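You operate a simulated robot arm through the tools that you are given. There is no shell and no other tool.

The job below is to be done with a simulated robot arm. You get a single attempt, and the scene is never put back.

## Task
Square the green mat in the blocking frame and tighten both bar knobs.
Fine: lay it turned as it lay in the tray; both bars end snug against the mat; the other mat stays in the tray.
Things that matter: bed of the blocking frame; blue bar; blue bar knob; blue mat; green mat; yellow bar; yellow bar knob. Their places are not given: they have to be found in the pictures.

Only the result counts: the job must be done as asked and must still hold three seconds after the hand-in. Knocking over, shifting, dropping, spilling or breaking anything else fails it.

## Robot
A 6-joint arm with a fingered hand, fixed in place. Base frame: the origin is on the floor under the middle of its stand, x ahead of it, y to its left, z up; the work surface is at about z = 817. Lengths are in mm, angles in rad, forces in N, time in s.
With the tool pointing down near the work surface it reaches from about 160 to 860 mm from the base axis. Its first joint turns from -2.897 to 2.897 rad. Payload 5 kg.
The TCP is the grasp point between the finger pads, 36 mm short of the fingertips. In the tool frame z runs along the fingers and y along their closing line. The gripper opens to 120 mm; its body begins 42 mm behind the TCP. The gripper is a hand of 4 fingers: y runs from the thumb to the fingers, the wrist lies at [-19, -123, -211] in the tool frame, and closing takes about 1.5 s.
Orientation is told as [roll, pitch, yaw] about the base's x, y, z axes, in that order, counted from this pose: with the fingers straight down and the wrist toward the robot, the tool's x, y and z point along [0, 1, 0], [1, 0, 0] and [0, 0, -1] of the base frame.

## Interface
- The arm moves only by the tool servo_tool. Its argument "deltas" is one flat list of numbers, 7 for each row, row after row: the shift along the tool's x, y, z in units of 40 mm (1.0 is 40 mm), then the turn, a rotation vector about the tool's x, y, z in units of 4 degrees (1.0 is 4 degrees), then the gripper command, from -1 (shut) to 1 (fully open), values between in proportion. In form: [x, y, z, rx, ry, rz, fingers, x, y, z, rx, ry, rz, fingers, ...]. A call has 1 to 20 rows; each row shifts and turns the commanded pose from where the row before left it, along the tool's axes as they then stand. A call with a number of a shift or a turn outside -1 to 1 is refused whole. Each row takes 0.2 s and may step no farther than 50 mm and 0.15 rad from the row before; otherwise, or with a gripper value out of range, the whole call is refused. A pose out of reach is approached as far as the arm can. The call stops where the force on the tool passes 40 N (or 10 N more than at its start, if that is more) or the arm is blocked; 0.2 s more then pass. Each finger travels about 45 mm/s and halts on what it meets, pressing with about 26 N; the grip force reading is that of the motor and also rises with nothing between the fingers. The clock runs only during rows and for 0.2 s after the last one: add rows that do not move to give the fingers time. It gives the time, the measured TCP pose, the force on the tool (base axes), the opening and the grip force at its end, in the units of the frame above (readings bear some noise), with the torque about the TCP (base axes, N m) and any sound that the robot's microphone picked up.
- Cameras (640 x 400 px; columns grow to the right, rows downward): "scene" is fixed at [401.3, -648.2, 1393.6]; the picture's right is [0.94, -0.34, 0.00], its down [-0.28, -0.79, -0.55] and it looks along [0.19, 0.52, -0.84] (base axes); focal length 214 px, centre (320, 200). "wrist" rides on the gripper at [73, -101, -142] in the tool frame; the picture's right is [-0.79, 0.29, -0.54], its down [-0.56, -0.70, 0.44] and it looks along [-0.25, 0.65, 0.71] (tool axes); focal length 280 px, centre (320, 200).
- get_image(camera): a new picture of that camera. The clock stands still meanwhile.
- lift_body(by): slides the trunk up (or, below 0, down) by that many mm; the arm rides with it, the base frame stays. It gives what a move gives, with no picture.
- grasp_type(shape): the hand has 4 fingers and takes this shape, open, in about a second: jaw (thumb against the fingers, like two jaws); tri (thumb and two fingers); tip (a fingertip pinch); poke (one finger out to press); point (the index stretched); flat (the hand flat); cup (the hand cupped); fist (a fist). The gripper value then closes the fingers along that shape, each until it touches; the sizes above hold for jaw. It gives what a move gives, with no picture.
- point_at(camera, pixels): for up to 12 pixels [column, row] of the newest picture of that camera ("zoom" is the newest enlarged one), the place [x, y, z] in the base frame of the surface seen there, good to about 2 mm. The clock stands still meanwhile.
- zoom(camera, box): a new picture of the part [left, top, right, bottom] of that camera's present view, enlarged. The clock stands still meanwhile.
- sign_off(): hands the job in; it is judged then, once.

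Unless the task says otherwise, let go and move clear before handing in.

The tools are called after "Emit:" by a JSON object that holds its "op" and its "data". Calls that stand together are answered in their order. servo_tool: Moves the arm, as the interface text tells. Its arguments: {"type":"object","properties":{"deltas":{"type":"array"}},"required":["deltas"]} The other tools are called the same way: lift_body (by) moves the trunk up or down; grasp_type (shape) gives the hand a shape; get_image (camera) takes a picture; point_at (camera, pixels) gives the place of the surface under pixels of a picture; zoom (camera, box) takes an enlarged picture of a part of a camera's view; sign_off () hands the job in.

At the start:

```text
clock: 0.0
tcp_pos: [658.0, -279.1, 1142.4]
ee_rot: [0.0, 0.0, 0.0]
ft_force: [0.0, -0.1, 0.5]
ft_torque: [0.03, 0.01, 0.0]
finger_gap: 119.7
grip_force: 0.1
shape: jaw
trunk travel left (down, up): [-725.0, 115.0]
```

scene: 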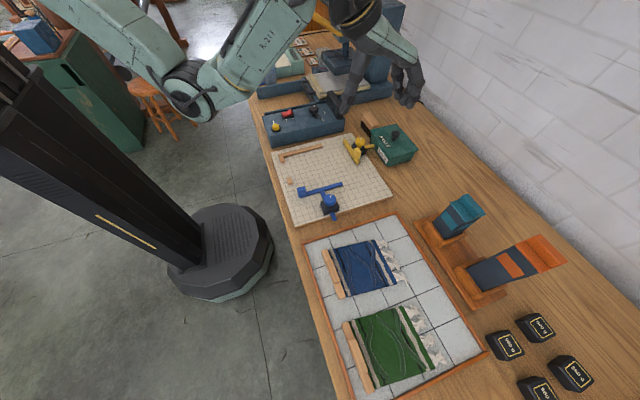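
wrist: 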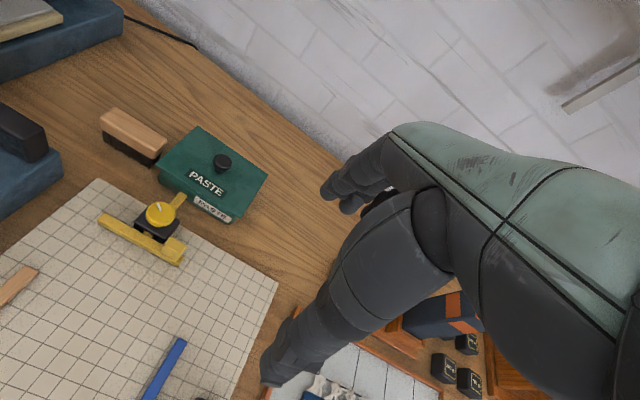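

The scene picture shows the frame bed (about pixel 330,180) with a blue bar (325,195) and a yellow bar (357,150), and the tray below with the blue mat (362,265) and the green mat (390,345). I'll zoom in on each part before moving.

Emit:
{"op": "zoom", "data": {"camera": "scene", "box": [260, 120, 420, 220]}}

Emit:
{"op": "zoom", "data": {"camera": "scene", "box": [290, 210, 490, 400]}}

```text
4.00 times, centred on (340, 170) of scene
```

zoom: 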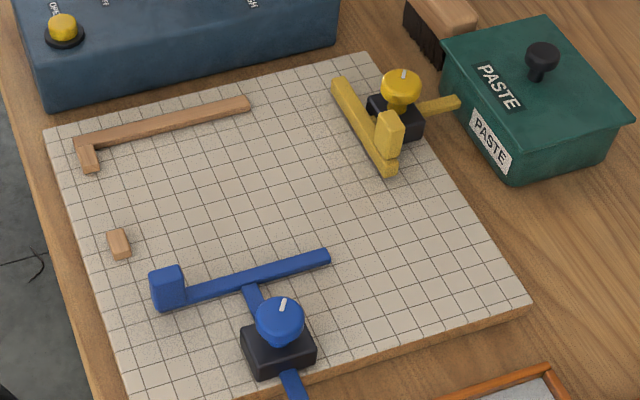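

```text
2.11 times, centred on (390, 305) of scene
```

zoom: 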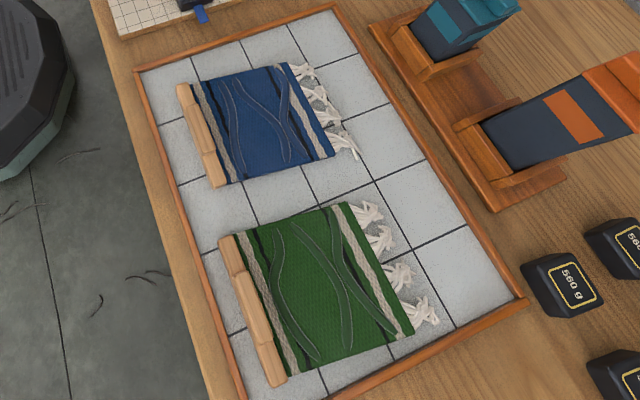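

The zooms show the bed with a wooden corner fence at upper left, a small stop block on the left, and two sliding bars with knobs. Both mats have a wooden batten on their left edge, so I'll measure places on the bed first.

Emit:
{"op": "zoom", "data": {"camera": "scene", "box": [260, 120, 420, 220]}}

Emit:
{"op": "point_at", "data": {"camera": "zoom", "pixels": [[52, 130], [365, 60], [525, 305], [130, 395], [80, 140], [245, 103], [92, 165], [118, 238], [168, 280], [325, 255], [282, 310], [278, 350]]}}

Emit:
{"op": "point_at", "data": {"camera": "zoom", "pixels": [[292, 380], [250, 290], [340, 85], [388, 168], [388, 130], [400, 85], [395, 115], [452, 102], [290, 200], [250, 112], [100, 170], [125, 255]]}}

```text
4.00 times, centred on (340, 170) of scene
```

zoom: 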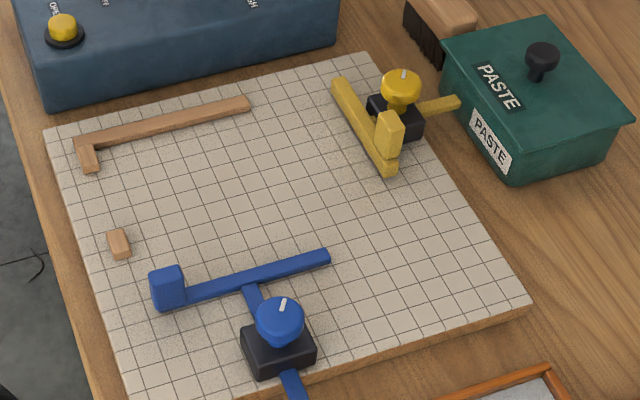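

```text
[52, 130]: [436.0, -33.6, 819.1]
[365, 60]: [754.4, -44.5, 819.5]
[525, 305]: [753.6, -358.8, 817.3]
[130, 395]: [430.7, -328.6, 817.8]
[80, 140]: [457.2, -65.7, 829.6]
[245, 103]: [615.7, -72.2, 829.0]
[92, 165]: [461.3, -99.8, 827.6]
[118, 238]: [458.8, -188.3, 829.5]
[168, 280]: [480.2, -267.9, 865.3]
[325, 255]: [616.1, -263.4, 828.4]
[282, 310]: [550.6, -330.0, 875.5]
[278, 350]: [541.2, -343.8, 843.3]
```

```text
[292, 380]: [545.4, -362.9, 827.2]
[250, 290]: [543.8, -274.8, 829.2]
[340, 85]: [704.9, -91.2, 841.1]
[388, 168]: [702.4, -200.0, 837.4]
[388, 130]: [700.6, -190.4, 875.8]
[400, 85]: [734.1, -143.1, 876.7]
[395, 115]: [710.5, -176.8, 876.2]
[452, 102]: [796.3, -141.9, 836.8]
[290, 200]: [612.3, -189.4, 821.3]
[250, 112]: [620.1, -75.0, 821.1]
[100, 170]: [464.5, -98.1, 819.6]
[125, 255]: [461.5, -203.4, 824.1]
```

The bed is axis-aligned (x 430 to 754, y -359 to -34, z about 820), with the fence inner corner near (465, -76). Next I'll measure the green mat and the tray.

Emit:
{"op": "zoom", "data": {"camera": "scene", "box": [330, 290, 490, 390]}}

Emit:
{"op": "zoom", "data": {"camera": "scene", "box": [300, 220, 460, 320]}}

```text
4.00 times, centred on (410, 340) of scene
```

zoom: 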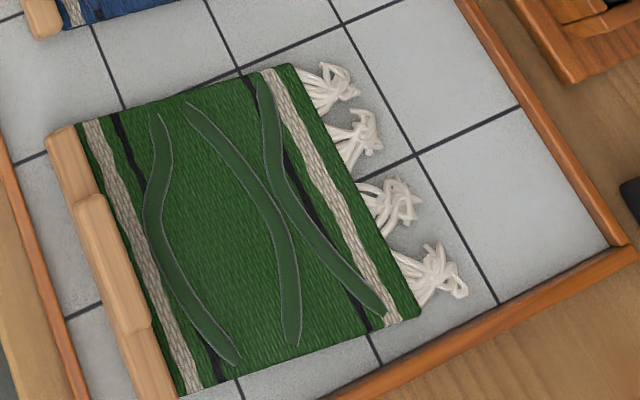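

```text
4.00 times, centred on (380, 270) of scene
```

zoom: 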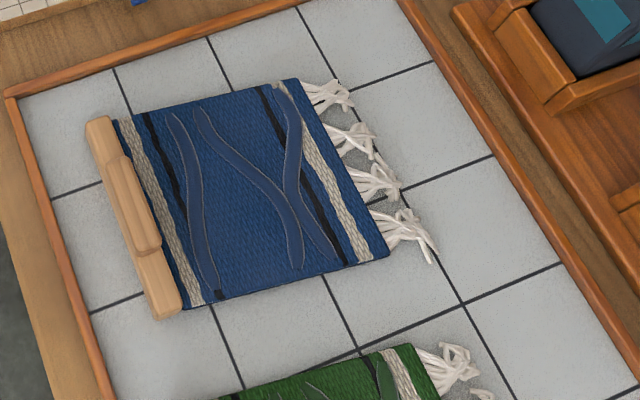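

Emit:
{"op": "zoom", "data": {"camera": "scene", "box": [320, 295, 480, 395]}}

```text
4.00 times, centred on (400, 345) of scene
```

zoom: 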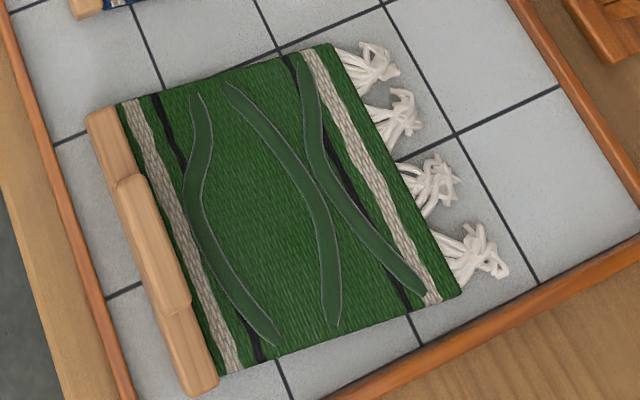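

The green mat is fully visible in this zoom, with the batten at (150,250) and tassels on the right. I'll read its corners, the batten's raised handle, and the tray floor and rim.

Emit:
{"op": "point_at", "data": {"camera": "zoom", "pixels": [[92, 120], [112, 110], [196, 390], [214, 380], [122, 185], [140, 180], [168, 308], [188, 300], [155, 245], [125, 103], [226, 372], [458, 294]]}}

Emit:
{"op": "point_at", "data": {"camera": "zoom", "pixels": [[333, 45], [280, 200], [395, 70], [503, 275], [80, 250], [100, 330], [20, 60], [115, 375], [320, 396], [560, 270], [200, 345], [105, 150]]}}

```text
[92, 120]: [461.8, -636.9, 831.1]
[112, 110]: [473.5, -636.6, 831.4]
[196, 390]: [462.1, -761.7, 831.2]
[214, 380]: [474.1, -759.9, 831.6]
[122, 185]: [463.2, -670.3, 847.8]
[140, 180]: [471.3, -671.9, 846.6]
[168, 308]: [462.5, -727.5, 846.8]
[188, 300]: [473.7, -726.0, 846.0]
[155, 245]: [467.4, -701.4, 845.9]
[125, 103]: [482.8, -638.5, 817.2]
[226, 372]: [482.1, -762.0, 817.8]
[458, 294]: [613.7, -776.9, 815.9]
```

```text
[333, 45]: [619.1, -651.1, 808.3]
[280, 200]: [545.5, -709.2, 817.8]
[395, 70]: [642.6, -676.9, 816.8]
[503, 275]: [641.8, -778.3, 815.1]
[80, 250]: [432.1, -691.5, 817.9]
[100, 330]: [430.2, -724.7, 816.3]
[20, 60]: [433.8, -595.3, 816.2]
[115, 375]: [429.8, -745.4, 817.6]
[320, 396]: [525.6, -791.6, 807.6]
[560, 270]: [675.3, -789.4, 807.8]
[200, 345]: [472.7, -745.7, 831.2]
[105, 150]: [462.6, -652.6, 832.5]
```

The green mat's batten spans y -634 to -763 at x≈468 (top 831), with a raised handle from y -670 to -728 (top 847). Its cloth looks slightly skewed. Before moving I'll check table, tray and bed heights and the bars in detail.

Emit:
{"op": "zoom", "data": {"camera": "scene", "box": [285, 165, 365, 215]}}

Emit:
{"op": "point_at", "data": {"camera": "zoom", "pixels": [[185, 215], [160, 185], [205, 290], [445, 220], [500, 215], [320, 235], [345, 245], [330, 280], [395, 265], [290, 295], [420, 320], [380, 350]]}}

Emit:
{"op": "zoom", "data": {"camera": "scene", "box": [330, 130, 394, 170]}}

```text
8.00 times, centred on (325, 190) of scene
```

zoom: 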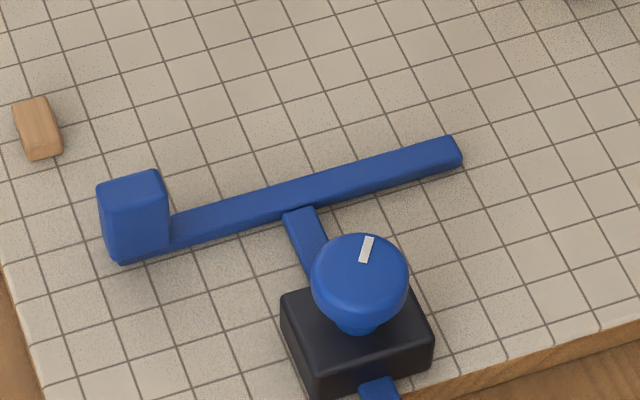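

```text
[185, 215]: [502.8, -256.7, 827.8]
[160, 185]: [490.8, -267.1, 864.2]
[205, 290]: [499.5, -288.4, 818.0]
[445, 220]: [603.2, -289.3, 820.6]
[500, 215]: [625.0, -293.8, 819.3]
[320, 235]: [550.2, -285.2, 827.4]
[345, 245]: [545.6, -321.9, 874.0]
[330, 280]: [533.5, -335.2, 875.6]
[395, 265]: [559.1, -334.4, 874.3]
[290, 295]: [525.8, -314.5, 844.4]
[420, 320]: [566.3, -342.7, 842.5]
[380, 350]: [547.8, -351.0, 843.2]
```

```text
10.00 times, centred on (362, 150) of scene
```

zoom: 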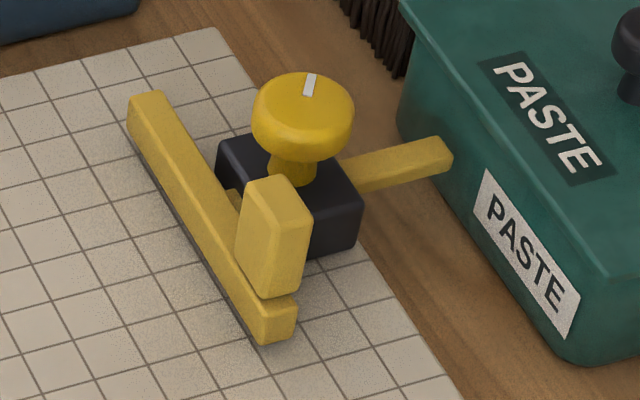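

The blue bar's grip block is near (485,-265) and its knob at about (546,-329, top 875), with a white mark. The yellow bar sits a little above the bed, so I'll measure it and its knob.

Emit:
{"op": "point_at", "data": {"camera": "zoom", "pixels": [[135, 100], [160, 97], [270, 315], [290, 308], [262, 190], [295, 205], [303, 90], [258, 110], [348, 120], [230, 145], [345, 195], [445, 150]]}}

Emit:
{"op": "point_at", "data": {"camera": "scene", "pixels": [[300, 240], [318, 250], [450, 300], [420, 180], [445, 310], [380, 230], [455, 210], [500, 270], [540, 260], [360, 235], [330, 380], [470, 380]]}}

Emit:
{"op": "zoom", "data": {"camera": "scene", "box": [240, 40, 440, 165]}}

```text
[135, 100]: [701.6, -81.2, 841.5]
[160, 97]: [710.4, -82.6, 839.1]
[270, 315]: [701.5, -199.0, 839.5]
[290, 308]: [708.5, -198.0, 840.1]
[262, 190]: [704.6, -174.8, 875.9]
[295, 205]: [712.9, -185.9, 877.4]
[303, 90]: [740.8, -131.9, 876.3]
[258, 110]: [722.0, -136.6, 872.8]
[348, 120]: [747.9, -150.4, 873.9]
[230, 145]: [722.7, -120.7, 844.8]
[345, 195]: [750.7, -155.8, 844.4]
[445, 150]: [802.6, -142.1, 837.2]
```

```text
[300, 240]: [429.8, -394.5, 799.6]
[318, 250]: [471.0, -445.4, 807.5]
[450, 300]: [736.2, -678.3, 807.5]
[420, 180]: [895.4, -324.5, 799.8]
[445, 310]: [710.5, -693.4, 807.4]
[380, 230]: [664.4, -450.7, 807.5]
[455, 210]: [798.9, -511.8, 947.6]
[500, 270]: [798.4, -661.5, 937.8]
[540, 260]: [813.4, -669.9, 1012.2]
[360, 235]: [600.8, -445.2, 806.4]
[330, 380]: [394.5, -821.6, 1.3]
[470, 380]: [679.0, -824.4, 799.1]
```

```text
3.20 times, centred on (340, 102) of scene
```

zoom: 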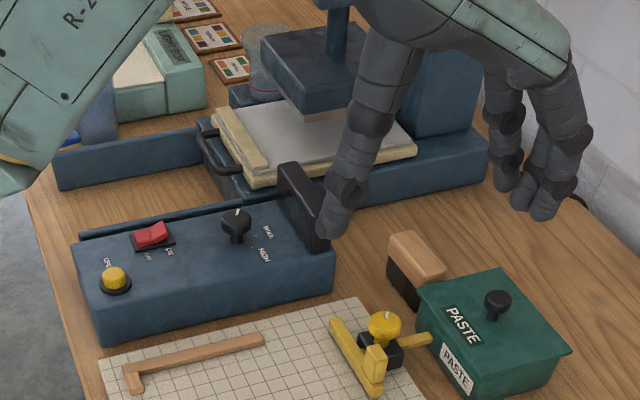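

Table is z≈800, the tray floor 807.5 and the bed about 818.5, while the yellow bar (top 840, x 700 to 711) rides over tassels. I'll move the hand high over the green mat's handle at (467,-699) and look with the wrist camera.

Emit:
{"op": "servo_tool", "data": {"deltas": [-0.875, -0.398, 0.296, 0, 0, 0, 1, -0.875, -0.398, 0.296, 0, 0, 0, 1, -0.875, -0.398, 0.296, 0, 0, 0, 1, -0.875, -0.398, 0.296, 0, 0, 0, 1, -0.875, -0.398, 0.296, 0, 0, 0, 1, -0.875, -0.398, 0.296, 0, 0, 0, 1, -0.875, -0.398, 0.296, 0, 0, 0, 1, -0.875, -0.398, 0.296, 0, 0, 0, 1, -0.875, -0.398, 0.296, 0, 0, 0, 1, -0.875, -0.398, 0.296, 0, 0, 0, 1, -0.875, -0.398, 0.296, 0, 0, 0, 1, -0.875, -0.398, 0.296, 0, 0, 0, 1, 0, 0, 0, 0, 0, 0, 1, 0, 0, 0, 0, 0, 0, 1]}}

```text
clock: 3.0
tcp_pos: [456.8, -649.8, 1015.6]
ee_rot: [0.0, 0.001, 0.0]
ft_force: [0.0, -0.6, 0.6]
ft_torque: [-0.01, -0.03, 0.02]
finger_gap: 120.0
grip_force: 0.0
shape: jaw
out of reach, approached as far as the arm can: row 11, 12
trunk travel left (down, up): [-725.0, 115.0]
```

The arm stopped at (457,-650,1016), out of reach at this height for y=-700. I'll look at both cameras to see how the arm is posed.

Emit:
{"op": "get_image", "data": {"camera": "scene"}}

Emit:
{"op": "get_image", "data": {"camera": "wrist"}}

```text
taken
```

scene: 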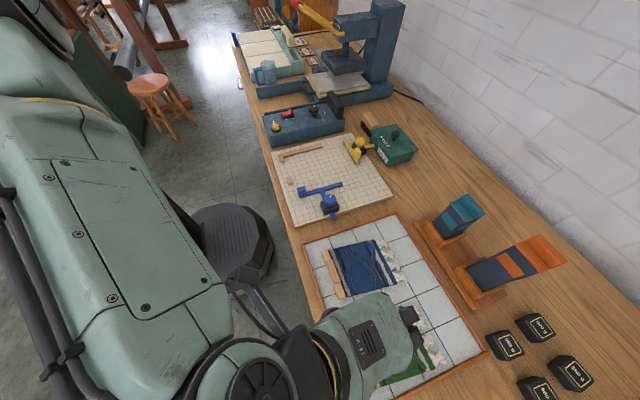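

```text
taken
```

wrist: 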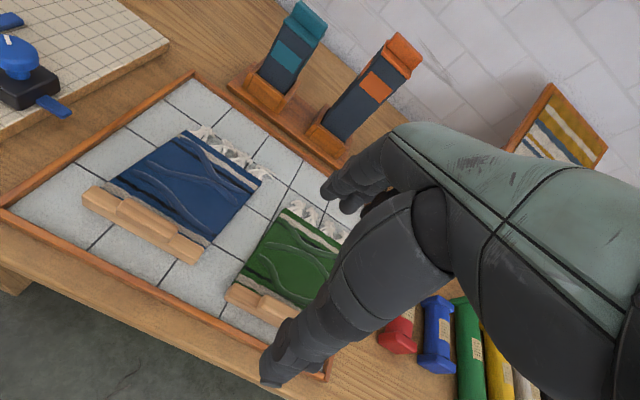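

The hand is over the green mat's upper end and the arm looks stretched out from a high shoulder. I'll lower the trunk 60 mm to gain horizontal reach; there is clear room under the hand.

Emit:
{"op": "lift_body", "data": {"by": -60}}

Emit:
{"op": "servo_tool", "data": {"deltas": [0, 0, -0.5, 0, 0, 0, 1, 0, 0, 0, 0, 0, 0, 1]}}

```text
clock: 4.0
tcp_pos: [457.8, -650.3, 954.5]
ee_rot: [-0.001, 0.002, 0.0]
ft_force: [0.2, 0.0, 1.0]
ft_torque: [0.01, 0.02, 0.01]
finger_gap: 120.0
grip_force: 0.0
shape: jaw
trunk travel left (down, up): [-665.0, 175.0]
```

```text
clock: 4.6
tcp_pos: [458.3, -654.8, 974.5]
ee_rot: [0.003, 0.002, 0.002]
ft_force: [0.1, 0.1, -0.2]
ft_torque: [0.02, 0.02, 0.01]
finger_gap: 119.9
grip_force: 0.0
shape: jaw
out of reach, approached as far as the arm can: row 1
trunk travel left (down, up): [-665.0, 175.0]
```

Reach improved slightly as the hand rose relative to the trunk, so the shoulder is above. I'll keep lowering the trunk while raising the tool.

Emit:
{"op": "lift_body", "data": {"by": -60}}

Emit:
{"op": "servo_tool", "data": {"deltas": [0, 0, -1, 0, 0, 0, 1, 0, 0, -1, 0, 0, 0, 1, 0, 0, 0, 0, 0, 0, 1, 0, 0, 0, 0, 0, 0, 1]}}

Emit:
{"op": "lift_body", "data": {"by": -80}}

Emit:
{"op": "servo_tool", "data": {"deltas": [0, 0, -1, 0, 0, 0, 1, 0, 0, -0.5, 0, 0, 0, 1, 0, 0, 0, 0, 0, 0, 1, 0, 0, 0, 0, 0, 0, 1]}}

```text
clock: 5.6
tcp_pos: [457.7, -653.6, 914.3]
ee_rot: [0.003, 0.0, 0.001]
ft_force: [-0.1, 0.6, -0.1]
ft_torque: [-0.01, 0.01, 0.01]
finger_gap: 119.9
grip_force: 0.1
shape: jaw
trunk travel left (down, up): [-605.0, 235.0]
```

```text
clock: 6.6
tcp_pos: [463.3, -670.8, 991.8]
ee_rot: [0.004, 0.002, 0.002]
ft_force: [-0.6, 0.1, -0.3]
ft_torque: [-0.01, 0.0, 0.01]
finger_gap: 119.6
grip_force: 0.1
shape: jaw
out of reach, approached as far as the arm can: row 1, 2
trunk travel left (down, up): [-605.0, 235.0]
```

```text
clock: 7.8
tcp_pos: [463.0, -670.9, 911.2]
ee_rot: [0.005, 0.003, 0.001]
ft_force: [0.1, 0.9, -0.2]
ft_torque: [-0.01, 0.03, 0.0]
finger_gap: 119.8
grip_force: 0.1
shape: jaw
trunk travel left (down, up): [-525.0, 315.0]
```

```text
clock: 8.8
tcp_pos: [465.0, -676.7, 968.6]
ee_rot: [0.004, 0.002, 0.004]
ft_force: [-0.4, -0.1, 0.1]
ft_torque: [0.0, -0.02, 0.0]
finger_gap: 120.1
grip_force: 0.0
shape: jaw
out of reach, approached as far as the arm can: row 1
trunk travel left (down, up): [-525.0, 315.0]
```

Now the arm is at (465,-677,969) with reach apparently growing. I'll try stepping to y=-699.

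Emit:
{"op": "servo_tool", "data": {"deltas": [-0.56, 0.05, 0, 0, 0, 0, 1, 0, 0, 0, 0, 0, 0, 1, 0, 0, 0, 0, 0, 0, 1]}}

Emit:
{"op": "get_image", "data": {"camera": "wrist"}}

Emit:
{"op": "get_image", "data": {"camera": "scene"}}

```text
clock: 9.6
tcp_pos: [459.2, -682.1, 970.5]
ee_rot: [0.003, 0.001, 0.003]
ft_force: [-0.1, -0.3, 0.4]
ft_torque: [0.02, 0.03, -0.03]
finger_gap: 120.0
grip_force: 0.0
shape: jaw
out of reach, approached as far as the arm can: row 1
trunk travel left (down, up): [-525.0, 315.0]
```

```text
taken
```

wrist: 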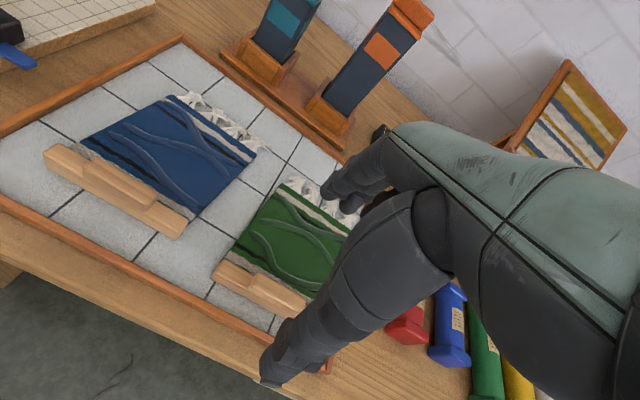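

```text
taken
```

scene: 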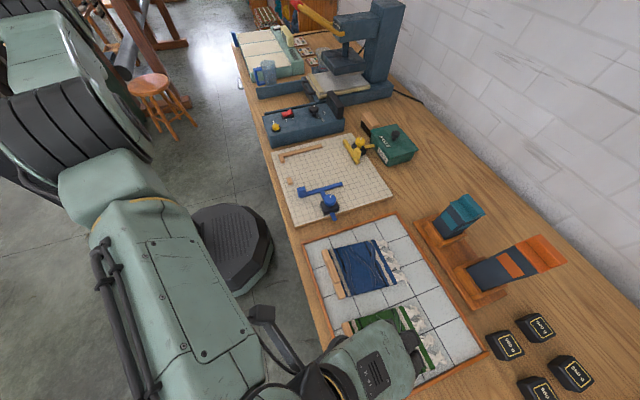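

Fitting the limits so far gives a maximum wrist radius of about 780 mm, and straight down at the handle would need 797. Leaning the wrist 8° toward +y (about base x) brings it into reach without changing the closing line, so I'll do that.

Emit:
{"op": "servo_tool", "data": {"deltas": [0, 0, 0, 0, -1, 0, 1, 0, 0, 0, 0, -1, 0, 1, 0, 0, 0, 0, 0, 0, 1]}}

```text
clock: 10.4
tcp_pos: [467.5, -704.8, 968.3]
ee_rot: [-0.133, 0.001, 0.004]
ft_force: [-0.3, 0.3, -0.3]
ft_torque: [-0.02, 0.03, 0.0]
finger_gap: 119.8
grip_force: 0.0
shape: jaw
out of reach, approached as far as the arm can: row 1, 2
trunk travel left (down, up): [-525.0, 315.0]
```

With the lean, the TCP reached (467.5,-704.8,968). I'll nudge back to y≈-699, lean slightly more for margin, and look.

Emit:
{"op": "servo_tool", "data": {"deltas": [0.3, 0, 0, 0, -0.25, 0, 1, 0, 0, 0, 0, 0, 0, 1, 0, 0, 0, 0, 0, 0, 1]}}

Emit:
{"op": "get_image", "data": {"camera": "wrist"}}

```text
clock: 11.2
tcp_pos: [472.8, -705.5, 966.2]
ee_rot: [-0.15, 0.001, 0.004]
ft_force: [-1.0, -0.2, -0.9]
ft_torque: [0.0, -0.03, 0.02]
finger_gap: 119.8
grip_force: 0.1
shape: jaw
out of reach, approached as far as the arm can: row 1
trunk travel left (down, up): [-525.0, 315.0]
```

```text
taken
```

wrist: 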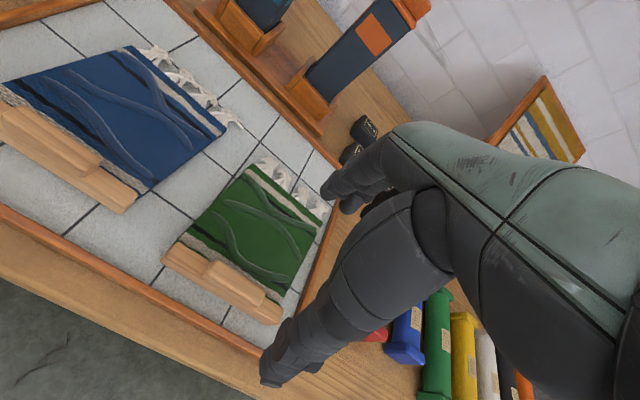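

The view agrees with the geometry: the handle centre lies at pixel (235,283). I'll pull the command back until it is reachable, aligning x≈467 and y≈-699.

Emit:
{"op": "servo_tool", "data": {"deltas": [0.2, -0.1, 0, 0, 0, 0, 1, 0, 0, 0, 0, 0, 0, 1, 0, 0, 0, 0, 0, 0, 1]}}

```text
clock: 12.0
tcp_pos: [472.9, -707.7, 962.8]
ee_rot: [-0.152, 0.0, 0.004]
ft_force: [0.9, -0.1, 0.0]
ft_torque: [0.01, 0.02, 0.03]
finger_gap: 120.1
grip_force: 0.0
shape: jaw
out of reach, approached as far as the arm can: row 1
trunk travel left (down, up): [-525.0, 315.0]
```

Still at the reach edge, so I'll lower the trunk 50 mm (fingertips stay above the handle) and then correct x and y.

Emit:
{"op": "lift_body", "data": {"by": -50}}

Emit:
{"op": "servo_tool", "data": {"deltas": [0.25, -0.14, -0.3, 0, 0, 0, 1, 0, 0, 0, 0, 0, 0, 1, 0, 0, 0, 0, 0, 0, 1]}}

```text
clock: 12.9
tcp_pos: [471.6, -707.1, 913.8]
ee_rot: [-0.151, 0.002, 0.004]
ft_force: [0.2, 0.0, -0.2]
ft_torque: [-0.01, 0.03, 0.01]
finger_gap: 119.6
grip_force: 0.2
shape: jaw
trunk travel left (down, up): [-475.0, 365.0]
```

```text
clock: 13.7
tcp_pos: [472.4, -706.4, 918.4]
ee_rot: [-0.152, 0.002, 0.004]
ft_force: [-0.4, -0.4, -0.5]
ft_torque: [-0.02, 0.02, -0.03]
finger_gap: 119.7
grip_force: 0.0
shape: jaw
out of reach, approached as far as the arm can: row 1
trunk travel left (down, up): [-475.0, 365.0]
```

The reading hardly changed, so I need to find where the command really stands. I'll make a clear +y move of 40 mm and see if the arm follows.

Emit:
{"op": "servo_tool", "data": {"deltas": [1, 0, 0, 0, 0, 0, 1, 0, 0, 0, 0, 0, 0, 1, 0, 0, 0, 0, 0, 0, 1]}}

```text
clock: 14.5
tcp_pos: [483.5, -701.3, 910.1]
ee_rot: [-0.151, 0.004, 0.004]
ft_force: [0.8, -0.5, -1.1]
ft_torque: [-0.02, -0.01, -0.02]
finger_gap: 119.7
grip_force: 0.1
shape: jaw
out of reach, approached as far as the arm can: row 1
trunk travel left (down, up): [-475.0, 365.0]
```

The arm slid sideways at constant radius (~850), which suggests the elbow is fully stretched and the solver can't fold it with small steps. I'll command a larger move back up and toward +y to get out of the stretched pose.

Emit:
{"op": "servo_tool", "data": {"deltas": [0.8, -0.4, -0.6, 0, 0, 0, 1, 0.8, -0.4, -0.6, 0, 0, 0, 1, 0.8, -0.4, -0.6, 0, 0, 0, 1, 0.8, -0.4, -0.6, 0, 0, 0, 1, 0, 0, 0, 0, 0, 0, 1, 0, 0, 0, 0, 0, 0, 1]}}

```text
clock: 15.9
tcp_pos: [474.0, -708.2, 981.6]
ee_rot: [-0.149, 0.006, 0.006]
ft_force: [0.3, 0.2, -0.3]
ft_torque: [-0.01, 0.01, -0.01]
finger_gap: 119.6
grip_force: 0.2
shape: jaw
out of reach, approached as far as the arm can: row 1, 2, 3, 4
trunk travel left (down, up): [-475.0, 365.0]
```

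The radius still won't shrink (now (474,-708,982)). I'll look at the arm to see what limits it.

Emit:
{"op": "get_image", "data": {"camera": "scene"}}

```text
taken
```

scene: 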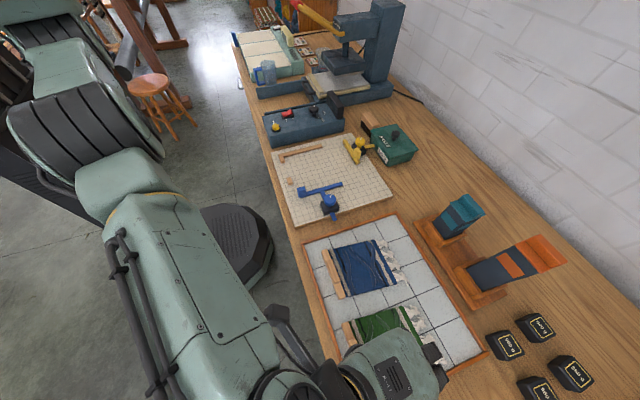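

The arm looks fully straight. I'll try a series of small purely radial-inward steps (direction about (-0.55,+0.83)) to let the elbow start bending.

Emit:
{"op": "servo_tool", "data": {"deltas": [0.1, -0.07, -0.015, 0, 0, 0, 1, 0.1, -0.07, -0.015, 0, 0, 0, 1, 0.1, -0.07, -0.015, 0, 0, 0, 1, 0.1, -0.07, -0.015, 0, 0, 0, 1, 0.1, -0.07, -0.015, 0, 0, 0, 1, 0.1, -0.07, -0.015, 0, 0, 0, 1, 0.1, -0.07, -0.015, 0, 0, 0, 1, 0.1, -0.07, -0.015, 0, 0, 0, 1, 0.1, -0.07, -0.015, 0, 0, 0, 1, 0.1, -0.07, -0.015, 0, 0, 0, 1]}}

```text
clock: 18.1
tcp_pos: [472.7, -708.9, 980.6]
ee_rot: [-0.149, 0.005, 0.005]
ft_force: [-0.5, -1.2, 0.4]
ft_torque: [0.01, 0.0, 0.02]
finger_gap: 119.9
grip_force: 0.1
shape: jaw
out of reach, approached as far as the arm can: row 1, 2, 3, 4, 5, 6, 7, 8, 9, 10
trunk travel left (down, up): [-475.0, 365.0]
```

All inward steps are refused at the straight-arm singularity. A downward step can let the elbow share the motion and bend, so I'll try down plus inward (fingertips stay well above the mats).

Emit:
{"op": "servo_tool", "data": {"deltas": [0.2, -0.25, 0.7, 0, 0, 0, 1, 0.2, -0.25, 0.5, 0, 0, 0, 1, 0, 0, 0, 0, 0, 0, 1]}}

```text
clock: 18.9
tcp_pos: [457.6, -713.6, 931.1]
ee_rot: [-0.149, 0.002, 0.003]
ft_force: [-0.2, -0.2, 0.7]
ft_torque: [0.03, 0.0, -0.02]
finger_gap: 119.7
grip_force: 0.1
shape: jaw
out of reach, approached as far as the arm can: row 1, 2
trunk travel left (down, up): [-475.0, 365.0]
```

The radius shrank slightly more than the straight-arm model allows, so the elbow may be starting to bend. I'll raise the trunk 100 mm and again command down-plus-inward steps to build on that.

Emit:
{"op": "lift_body", "data": {"by": 100}}

Emit:
{"op": "servo_tool", "data": {"deltas": [0.6, -0.4, 0.4, 0, 0, 0, 1, 0.6, -0.4, 0.4, 0, 0, 0, 1, 0.6, -0.4, 0.4, 0, 0, 0, 1, 0.6, -0.4, 0.4, 0, 0, 0, 1, 0, 0, 0, 0, 0, 0, 1]}}

```text
clock: 20.2
tcp_pos: [458.0, -713.6, 1030.9]
ee_rot: [-0.15, 0.002, 0.004]
ft_force: [0.7, -0.8, 0.4]
ft_torque: [0.01, 0.0, 0.0]
finger_gap: 119.6
grip_force: 0.1
shape: jaw
trunk travel left (down, up): [-575.0, 265.0]
```

```text
clock: 21.4
tcp_pos: [423.2, -712.7, 942.6]
ee_rot: [-0.148, 0.0, 0.004]
ft_force: [-0.9, 0.4, -0.1]
ft_torque: [-0.02, 0.0, -0.01]
finger_gap: 119.4
grip_force: 0.2
shape: jaw
out of reach, approached as far as the arm can: row 1, 2, 3, 4
trunk travel left (down, up): [-575.0, 265.0]
```

Now the wrist radius is about 5 mm inside the straight-arm limit, so the elbow is beginning to fold. I'll repeat with more inward commands.

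Emit:
{"op": "servo_tool", "data": {"deltas": [0.8, 0, 0, 0, 0, 0, 1, 0.8, 0, 0, 0, 0, 0, 1, 0.8, 0, 0, 0, 0, 0, 1, 0.8, 0, 0, 0, 0, 0, 1, 0, 0, 0, 0, 0, 0, 1]}}

```text
clock: 22.6
tcp_pos: [455.0, -692.9, 902.4]
ee_rot: [-0.148, 0.003, 0.005]
ft_force: [0.3, -0.5, 0.0]
ft_torque: [0.01, -0.02, 0.02]
finger_gap: 119.7
grip_force: 0.0
shape: jaw
out of reach, approached as far as the arm can: row 1, 2, 3, 4
trunk travel left (down, up): [-575.0, 265.0]
```

The arm seems to be bouncing around the straight-elbow limit at (455,-693,902). I'll check whether it settles with idle rows, then try a strong up-and-back retreat toward the start.

Emit:
{"op": "servo_tool", "data": {"deltas": [0, 0, 0, 0, 0, 0, 1, 0, 0, 0, 0, 0, 0, 1, 0, 0, 0, 0, 0, 0, 1]}}

Emit:
{"op": "servo_tool", "data": {"deltas": [0.85, 0.4, -0.4, 0, 0, 0, 1, 0.85, 0.4, -0.4, 0, 0, 0, 1, 0.85, 0.4, -0.4, 0, 0, 0, 1, 0.85, 0.4, -0.4, 0, 0, 0, 1, 0.85, 0.4, -0.4, 0, 0, 0, 1, 0, 0, 0, 0, 0, 0, 1, 0, 0, 0, 0, 0, 0, 1]}}

```text
clock: 23.4
tcp_pos: [454.5, -692.1, 902.5]
ee_rot: [-0.149, 0.001, 0.005]
ft_force: [0.6, -0.9, 0.4]
ft_torque: [0.0, 0.01, 0.0]
finger_gap: 119.8
grip_force: 0.0
shape: jaw
trunk travel left (down, up): [-575.0, 265.0]
```

```text
clock: 25.0
tcp_pos: [593.7, -628.7, 923.3]
ee_rot: [-0.148, 0.003, 0.005]
ft_force: [0.3, 0.0, 0.0]
ft_torque: [0.0, 0.01, -0.01]
finger_gap: 119.9
grip_force: 0.1
shape: jaw
out of reach, approached as far as the arm can: row 1, 2, 3, 4, 5
trunk travel left (down, up): [-575.0, 265.0]
```

The arm moved mainly tangentially to (594,-629,923) and the radius still did not shrink. To stay clear of the racks near x≈800 I'll raise the trunk back up 150 mm before trying to fold the arm.

Emit:
{"op": "lift_body", "data": {"by": 150}}

Emit:
{"op": "servo_tool", "data": {"deltas": [0.65, -0.2, -0.55, 0, 0, 0, 1, 0.65, -0.2, -0.55, 0, 0, 0, 1, 0.65, -0.2, -0.55, 0, 0, 0, 1, 0, 0, 0, 0, 0, 0, 1]}}

Emit:
{"op": "get_image", "data": {"camera": "scene"}}

```text
clock: 26.8
tcp_pos: [594.2, -629.9, 1073.3]
ee_rot: [-0.15, 0.004, 0.004]
ft_force: [-0.3, 0.8, -0.4]
ft_torque: [0.03, -0.01, 0.04]
finger_gap: 119.9
grip_force: 0.1
shape: jaw
trunk travel left (down, up): [-725.0, 115.0]
```

```text
clock: 27.8
tcp_pos: [615.0, -622.6, 1101.8]
ee_rot: [-0.148, 0.004, 0.006]
ft_force: [0.1, -0.3, 0.0]
ft_torque: [-0.01, 0.0, 0.01]
finger_gap: 119.7
grip_force: 0.0
shape: jaw
out of reach, approached as far as the arm can: row 1, 2, 3
trunk travel left (down, up): [-725.0, 115.0]
```

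```text
taken
```

scene: 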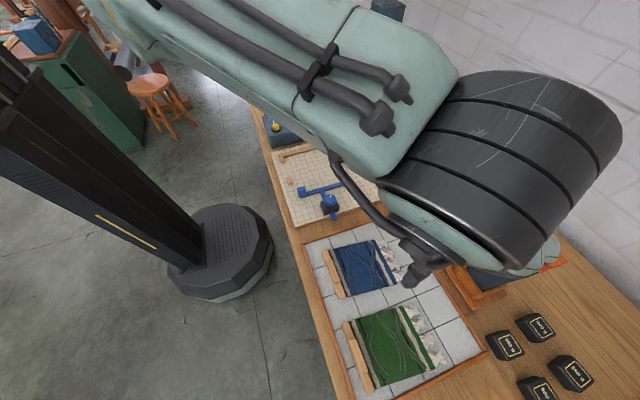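

The arm now hangs under the scene camera, still stretched. I'll return toward the start azimuth at a safe height, above the racks (tallest about z 1012), to recover a folded pose.

Emit:
{"op": "servo_tool", "data": {"deltas": [0.8, 0.1, -0.4, 0, 0, 0, 1, 0.8, 0.1, -0.4, 0, 0, 0, 1, 0.8, 0.1, -0.4, 0, 0, 0, 1, 0.8, 0.1, -0.4, 0, 0, 0, 1, 0.8, 0.1, -0.4, 0, 0, 0, 1, 0, 0, 0, 0, 0, 0, 1]}}

```text
clock: 29.2
tcp_pos: [712.8, -550.8, 1138.6]
ee_rot: [-0.148, 0.003, 0.006]
ft_force: [-0.9, -0.2, -1.0]
ft_torque: [0.0, -0.06, -0.03]
finger_gap: 120.0
grip_force: 0.0
shape: jaw
out of reach, approached as far as the arm can: row 1, 2, 3, 4, 5
trunk travel left (down, up): [-725.0, 115.0]
```

The start picture suggests the elbow normally bends downward, so the straightened elbow may have flipped slightly the wrong way. I'll command upward with a slight outward component, which should push the elbow back to its proper side.

Emit:
{"op": "servo_tool", "data": {"deltas": [-0.15, 0.15, -0.9, 0, 0, 0, 1, -0.15, 0.15, -0.9, 0, 0, 0, 1, -0.15, 0.15, -0.9, 0, 0, 0, 1, -0.15, 0.15, -0.9, 0, 0, 0, 1, 0, 0, 0, 0, 0, 0, 1]}}

Emit:
{"op": "servo_tool", "data": {"deltas": [0.6, -0.5, 0, 0, 0, 0, 1, 0.6, -0.5, 0, 0, 0, 0, 1, 0, 0, 0, 0, 0, 0, 1]}}

```text
clock: 30.4
tcp_pos: [727.7, -545.8, 1283.0]
ee_rot: [-0.147, 0.005, 0.005]
ft_force: [-0.5, -0.6, -0.1]
ft_torque: [0.0, 0.01, -0.01]
finger_gap: 120.1
grip_force: 0.1
shape: jaw
out of reach, approached as far as the arm can: row 2, 3
trunk travel left (down, up): [-725.0, 115.0]
```

```text
clock: 31.2
tcp_pos: [729.2, -542.0, 1281.6]
ee_rot: [-0.148, 0.004, 0.006]
ft_force: [-0.1, 0.0, -0.3]
ft_torque: [-0.01, -0.02, 0.0]
finger_gap: 119.8
grip_force: 0.0
shape: jaw
out of reach, approached as far as the arm can: row 1, 2
trunk travel left (down, up): [-725.0, 115.0]
```

Upward rows were reachable but inward ones were still refused at (729,-542,1282). I'll look at the arm's posture from the scene camera.

Emit:
{"op": "get_image", "data": {"camera": "scene"}}

Emit:
{"op": "get_image", "data": {"camera": "wrist"}}

```text
taken
```

scene: 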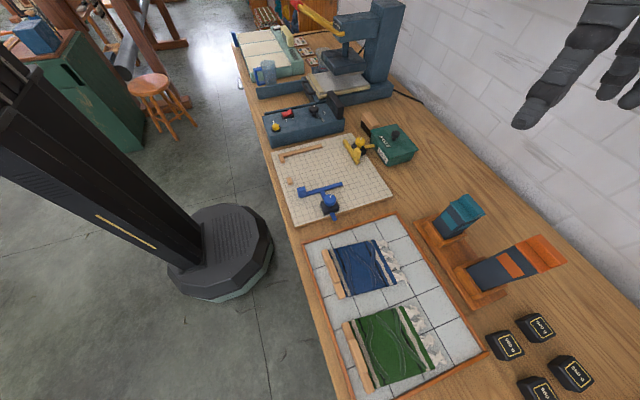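

```text
taken
```

wrist: 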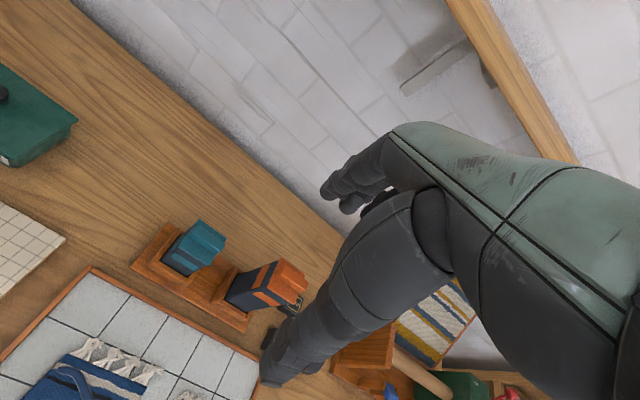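

Everything on the table is undisturbed and the hand is in free air. I'll try turning the tool's yaw toward the arm's radial direction and undoing the lean, to see whether another joint's limit is what blocks folding.

Emit:
{"op": "servo_tool", "data": {"deltas": [0, 0, 0, 0, 0, 1, 1, 0, 0, 0, 0, 0, 1, 1, 0, 0, 0, 0, 0, 1, 1, 0, 0, 0, 0, 0, 1, 1, 0, 0, 0, 0, 0, 0, 1]}}

Emit:
{"op": "servo_tool", "data": {"deltas": [0.6, -0.5, 0, 0, 0, 0, 1, 0.6, -0.5, 0, 0, 0, 0, 1, 0, 0, 0, 0, 0, 0, 1]}}

```text
clock: 32.4
tcp_pos: [747.4, -557.1, 1282.8]
ee_rot: [-0.143, -0.036, -0.272]
ft_force: [0.5, 1.2, -0.5]
ft_torque: [-0.01, 0.0, 0.0]
finger_gap: 119.9
grip_force: 0.0
shape: jaw
out of reach, approached as far as the arm can: row 1, 2, 3, 4
trunk travel left (down, up): [-725.0, 115.0]
```

```text
clock: 33.2
tcp_pos: [762.2, -541.8, 1279.1]
ee_rot: [-0.144, -0.036, -0.272]
ft_force: [0.0, 0.5, 0.4]
ft_torque: [0.0, -0.01, 0.02]
finger_gap: 119.6
grip_force: 0.0
shape: jaw
out of reach, approached as far as the arm can: row 1, 2
trunk travel left (down, up): [-725.0, 115.0]
```

The radius is still pinned. I'll command one long purely inward run (10 rows toward the base at z≈1280, all free space) so any small elbow bend can grow.

Emit:
{"op": "servo_tool", "data": {"deltas": [0.33, -0.94, -0.05, 0, 0, 0, 1, 0.33, -0.94, -0.05, 0, 0, 0, 1, 0.33, -0.94, -0.05, 0, 0, 0, 1, 0.33, -0.94, -0.05, 0, 0, 0, 1, 0.33, -0.94, -0.05, 0, 0, 0, 1, 0.33, -0.94, -0.05, 0, 0, 0, 1, 0.33, -0.94, -0.05, 0, 0, 0, 1, 0.33, -0.94, -0.05, 0, 0, 0, 1, 0.33, -0.94, -0.05, 0, 0, 0, 1, 0.33, -0.94, -0.05, 0, 0, 0, 1, 0, 0, 0, 0, 0, 0, 1, 0, 0, 0, 0, 0, 0, 1]}}

```text
clock: 35.8
tcp_pos: [762.3, -542.0, 1279.6]
ee_rot: [-0.143, -0.037, -0.274]
ft_force: [0.1, 0.0, 0.0]
ft_torque: [-0.01, 0.03, 0.0]
finger_gap: 119.6
grip_force: 0.2
shape: jaw
out of reach, approached as far as the arm can: row 1, 2, 3, 4, 5, 6, 7, 8, 9, 10
trunk travel left (down, up): [-725.0, 115.0]
```

No movement at all, so the elbow sits against a limit with the solver pulling the wrong way. I'll try the opposite tangential direction: downward with a slight outward component (staying above z 1100), then test inward.

Emit:
{"op": "servo_tool", "data": {"deltas": [-0.05, 0.1, 0.9, 0, 0, 0, 1, -0.05, 0.1, 0.9, 0, 0, 0, 1, -0.05, 0.1, 0.9, 0, 0, 0, 1, -0.05, 0.1, 0.9, 0, 0, 0, 1, 0, 0, 0, 0, 0, 0, 1]}}

Emit:
{"op": "servo_tool", "data": {"deltas": [0.15, -0.45, 0, 0, 0, 0, 1, 0.15, -0.45, 0, 0, 0, 0, 1, 0, 0, 0, 0, 0, 0, 1]}}

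```text
clock: 37.0
tcp_pos: [748.6, -553.6, 1152.7]
ee_rot: [-0.146, -0.038, -0.271]
ft_force: [0.6, -0.2, 0.6]
ft_torque: [0.01, 0.02, 0.0]
finger_gap: 120.1
grip_force: 0.2
shape: jaw
out of reach, approached as far as the arm can: row 1, 2, 3, 4
trunk travel left (down, up): [-725.0, 115.0]
```

```text
clock: 37.8
tcp_pos: [715.8, -533.3, 1147.1]
ee_rot: [-0.145, -0.037, -0.274]
ft_force: [0.2, 0.4, 0.6]
ft_torque: [-0.04, 0.03, 0.0]
finger_gap: 119.8
grip_force: 0.0
shape: jaw
trunk travel left (down, up): [-725.0, 115.0]
```

The elbow has recovered: the inward rows were reachable and the radius shrank to 893. I'll pull inward another 120 mm, then restore yaw to 0 with a lean of about -0.18 rad, keeping away from full stretch from now on.

Emit:
{"op": "servo_tool", "data": {"deltas": [0.33, -0.94, -0.05, 0, 0, 0, 1, 0.33, -0.94, -0.05, 0, 0, 0, 1, 0.33, -0.94, -0.05, 0, 0, 0, 1, 0.33, -0.94, -0.05, 0, 0, 0, 1, 0, 0, 0, 0, 0, -1, 1, 0, 0, 0, 0, 0, -1, 1, 0, 0, 0, 0, 0, -1, 1, 0, 0, 0, 0, 0, -1, 1, 0, 0, 0, 0, -0.5, 0, 1, 0, 0, 0, 0, 0, 0, 1]}}

```text
clock: 40.0
tcp_pos: [585.4, -439.9, 1143.3]
ee_rot: [-0.185, 0.004, 0.004]
ft_force: [0.2, -0.4, 0.0]
ft_torque: [0.01, 0.0, 0.01]
finger_gap: 119.7
grip_force: 0.0
shape: jaw
trunk travel left (down, up): [-725.0, 115.0]
```

Now at (585,-440,1143) with lean -0.185 and a folded elbow. I'll move to above the handle at (468,-694,1185), which leaves about 20 mm reach margin.

Emit:
{"op": "servo_tool", "data": {"deltas": [-0.804, -0.367, 0.017, 0, 0, 0, 1, -0.804, -0.367, 0.017, 0, 0, 0, 1, -0.804, -0.367, 0.017, 0, 0, 0, 1, -0.804, -0.367, 0.017, 0, 0, 0, 1, -0.804, -0.367, 0.017, 0, 0, 0, 1, -0.804, -0.367, 0.017, 0, 0, 0, 1, -0.804, -0.367, 0.017, 0, 0, 0, 1, -0.804, -0.367, 0.017, 0, 0, 0, 1, 0, 0, 0, 0, 0, 0, 1]}}

```text
clock: 42.0
tcp_pos: [471.2, -696.2, 1186.7]
ee_rot: [-0.182, 0.002, 0.006]
ft_force: [0.8, -0.4, 0.4]
ft_torque: [-0.02, 0.01, 0.0]
finger_gap: 120.0
grip_force: 0.1
shape: jaw
trunk travel left (down, up): [-725.0, 115.0]
```

Reached (471,-696,1187) with no reach warning. I'll lower the trunk 240 mm straight down and look with the wrist camera.

Emit:
{"op": "lift_body", "data": {"by": -240}}

Emit:
{"op": "get_image", "data": {"camera": "wrist"}}

Emit:
{"op": "get_image", "data": {"camera": "scene"}}

```text
clock: 44.5
tcp_pos: [470.5, -696.4, 946.3]
ee_rot: [-0.183, 0.003, 0.005]
ft_force: [-0.2, -1.4, 0.4]
ft_torque: [0.01, 0.01, -0.02]
finger_gap: 119.9
grip_force: 0.0
shape: jaw
trunk travel left (down, up): [-485.0, 355.0]
```

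```text
taken
```

wrist: 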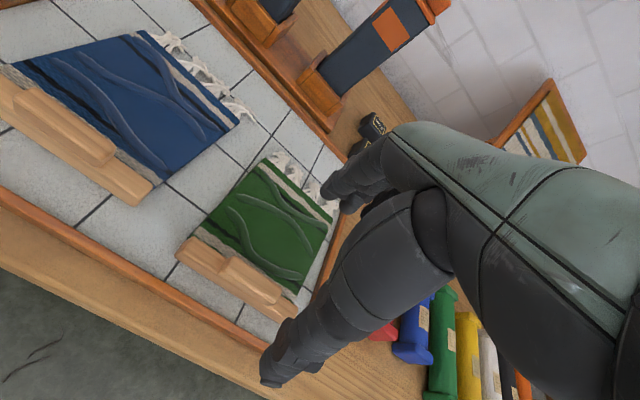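

```text
taken
```

scene: 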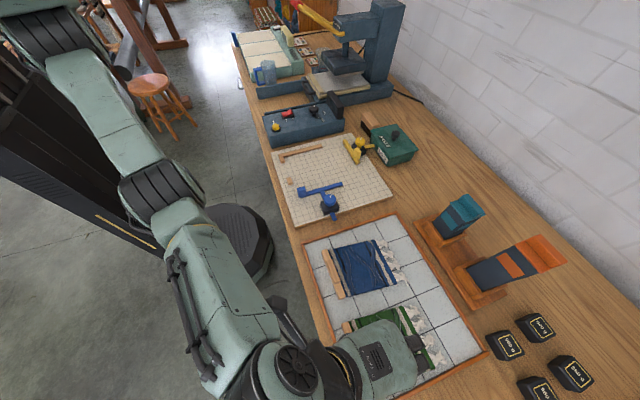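

The elbow is nicely bent now, and the handle shows at about (240,270) in the wrist view. I'll zoom there and measure the handle precisely before descending.

Emit:
{"op": "zoom", "data": {"camera": "wrist", "box": [160, 140, 352, 320]}}

```text
2.22 times, centred on (256, 230) of wrist
```

zoom: 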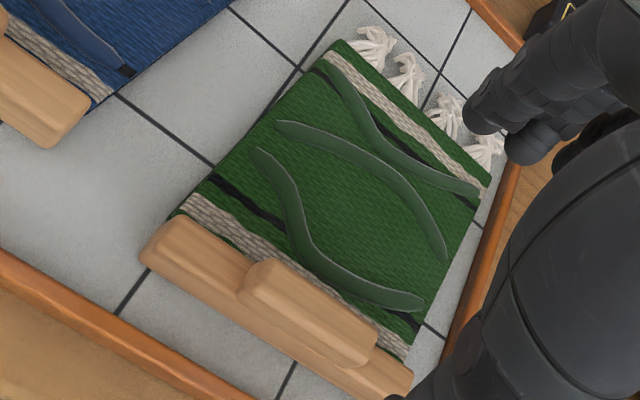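

Emit:
{"op": "point_at", "data": {"camera": "zoom", "pixels": [[150, 248], [180, 222], [250, 290], [268, 266], [360, 358], [375, 338], [310, 312], [388, 390], [408, 375], [210, 265], [330, 240], [330, 360]]}}

Emit:
{"op": "point_at", "data": {"camera": "zoom", "pixels": [[181, 212], [335, 42], [489, 185], [403, 358], [60, 140], [85, 95], [120, 310], [225, 385], [360, 30], [500, 150], [400, 350], [240, 215]]}}

```text
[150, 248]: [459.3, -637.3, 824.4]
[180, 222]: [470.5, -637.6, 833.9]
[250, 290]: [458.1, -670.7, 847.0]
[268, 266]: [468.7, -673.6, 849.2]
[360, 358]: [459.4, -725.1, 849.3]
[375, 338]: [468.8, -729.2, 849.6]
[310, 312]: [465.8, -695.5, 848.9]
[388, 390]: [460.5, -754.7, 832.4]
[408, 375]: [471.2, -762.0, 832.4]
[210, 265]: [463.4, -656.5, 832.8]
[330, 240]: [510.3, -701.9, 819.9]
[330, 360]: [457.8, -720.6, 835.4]
```

```text
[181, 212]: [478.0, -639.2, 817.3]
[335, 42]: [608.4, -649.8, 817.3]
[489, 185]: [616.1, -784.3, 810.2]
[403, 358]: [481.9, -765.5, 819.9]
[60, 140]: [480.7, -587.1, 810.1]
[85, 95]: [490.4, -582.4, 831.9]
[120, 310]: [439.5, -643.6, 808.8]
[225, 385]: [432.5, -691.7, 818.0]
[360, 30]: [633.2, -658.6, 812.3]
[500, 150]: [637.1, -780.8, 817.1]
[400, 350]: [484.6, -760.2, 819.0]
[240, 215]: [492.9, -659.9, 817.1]
```

The handle spans x≈459–472 and y -670 to -729 with its top at 848; the cloth is sheared about 5°. I'll shift x to 466, drop the trunk 60 mm, then look again.

Emit:
{"op": "lift_body", "data": {"by": -60}}

Emit:
{"op": "servo_tool", "data": {"deltas": [0, -0.11, 0, 0, 0, 0, 1, 0, 0, 0, 0, 0, 0, 1]}}

Emit:
{"op": "get_image", "data": {"camera": "wrist"}}

```text
clock: 45.5
tcp_pos: [471.1, -696.8, 885.9]
ee_rot: [-0.182, 0.005, 0.007]
ft_force: [0.9, -0.6, 0.7]
ft_torque: [0.03, 0.02, 0.0]
finger_gap: 119.8
grip_force: 0.1
shape: jaw
trunk travel left (down, up): [-425.0, 415.0]
```

```text
clock: 46.1
tcp_pos: [466.5, -695.6, 886.4]
ee_rot: [-0.185, 0.004, 0.007]
ft_force: [0.6, -0.3, 0.2]
ft_torque: [0.03, -0.01, -0.03]
finger_gap: 119.8
grip_force: 0.1
shape: jaw
trunk travel left (down, up): [-425.0, 415.0]
```

```text
taken
```

wrist: 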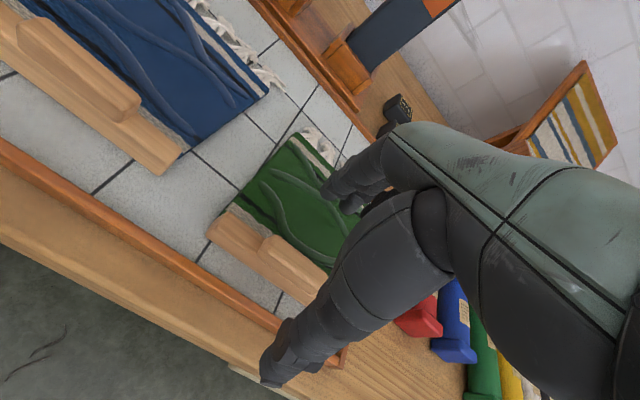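

Alignment looks right, with the thumb left of the batten and the fingers over the mat. I'll pre-close to about 50 mm opening here and check the finger shape before the last descent.

Emit:
{"op": "servo_tool", "data": {"deltas": [0, 0, 0, 0, 0, 0, -0.2, 0, 0, 0, 0, 0, 0, -0.2, 0, 0, 0, 0, 0, 0, -0.2, 0, 0, 0, 0, 0, 0, -0.2, 0, 0, 0, 0, 0, 0, -0.2, 0, 0, 0, 0, 0, 0, -0.2]}}

Emit:
{"op": "get_image", "data": {"camera": "wrist"}}

```text
clock: 47.5
tcp_pos: [466.8, -696.8, 886.0]
ee_rot: [-0.183, 0.003, 0.007]
ft_force: [0.4, 0.0, 0.6]
ft_torque: [0.0, -0.02, 0.03]
finger_gap: 48.8
grip_force: 0.0
shape: jaw
trunk travel left (down, up): [-425.0, 415.0]
```

```text
taken
```

wrist: 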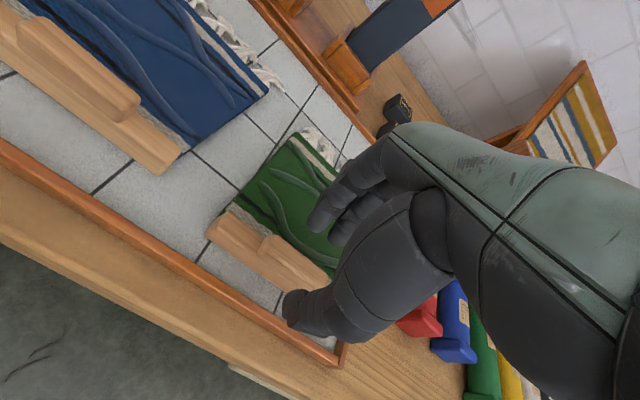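

The fingers and thumb straddle the handle in the picture, with fingertips at about (315,215) and thumb tip at (295,310). I'll zoom in to check spacing before descending.

Emit:
{"op": "zoom", "data": {"camera": "wrist", "box": [200, 160, 392, 360]}}

Emit:
{"op": "zoom", "data": {"camera": "scene", "box": [320, 290, 480, 390]}}

```text
2.00 times, centred on (296, 260) of wrist
```

zoom: 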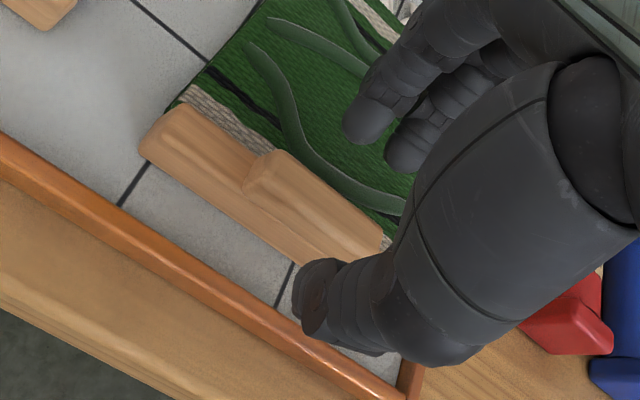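

```text
4.00 times, centred on (400, 340) of scene
```

zoom: 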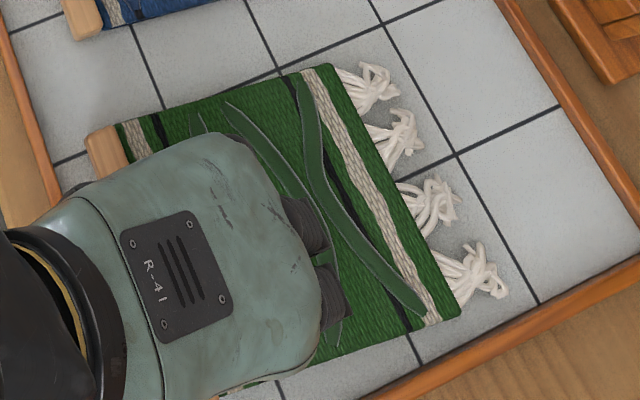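

I'll read the fingertip and thumb-tip positions directly to check they line up with the handle centre.

Emit:
{"op": "zoom", "data": {"camera": "wrist", "box": [200, 160, 392, 360]}}

Emit:
{"op": "point_at", "data": {"camera": "zoom", "pixels": [[305, 300], [320, 325], [360, 340], [355, 120], [365, 140], [400, 150], [405, 168], [390, 90], [345, 270], [440, 100], [250, 180], [375, 250]]}}

```text
2.00 times, centred on (296, 260) of wrist
```

zoom: 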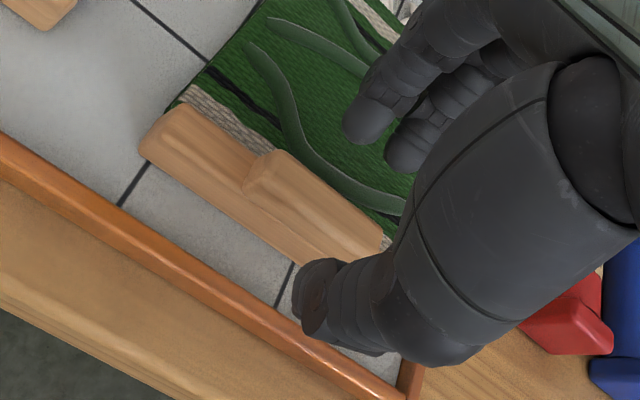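

```text
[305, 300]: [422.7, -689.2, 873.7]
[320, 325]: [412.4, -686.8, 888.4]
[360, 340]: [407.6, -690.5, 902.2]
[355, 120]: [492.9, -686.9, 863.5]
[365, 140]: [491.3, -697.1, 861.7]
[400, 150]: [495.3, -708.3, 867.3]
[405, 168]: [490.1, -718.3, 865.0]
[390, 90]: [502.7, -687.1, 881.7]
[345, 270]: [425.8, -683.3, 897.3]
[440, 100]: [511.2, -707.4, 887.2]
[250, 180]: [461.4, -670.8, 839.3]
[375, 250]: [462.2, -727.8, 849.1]
```

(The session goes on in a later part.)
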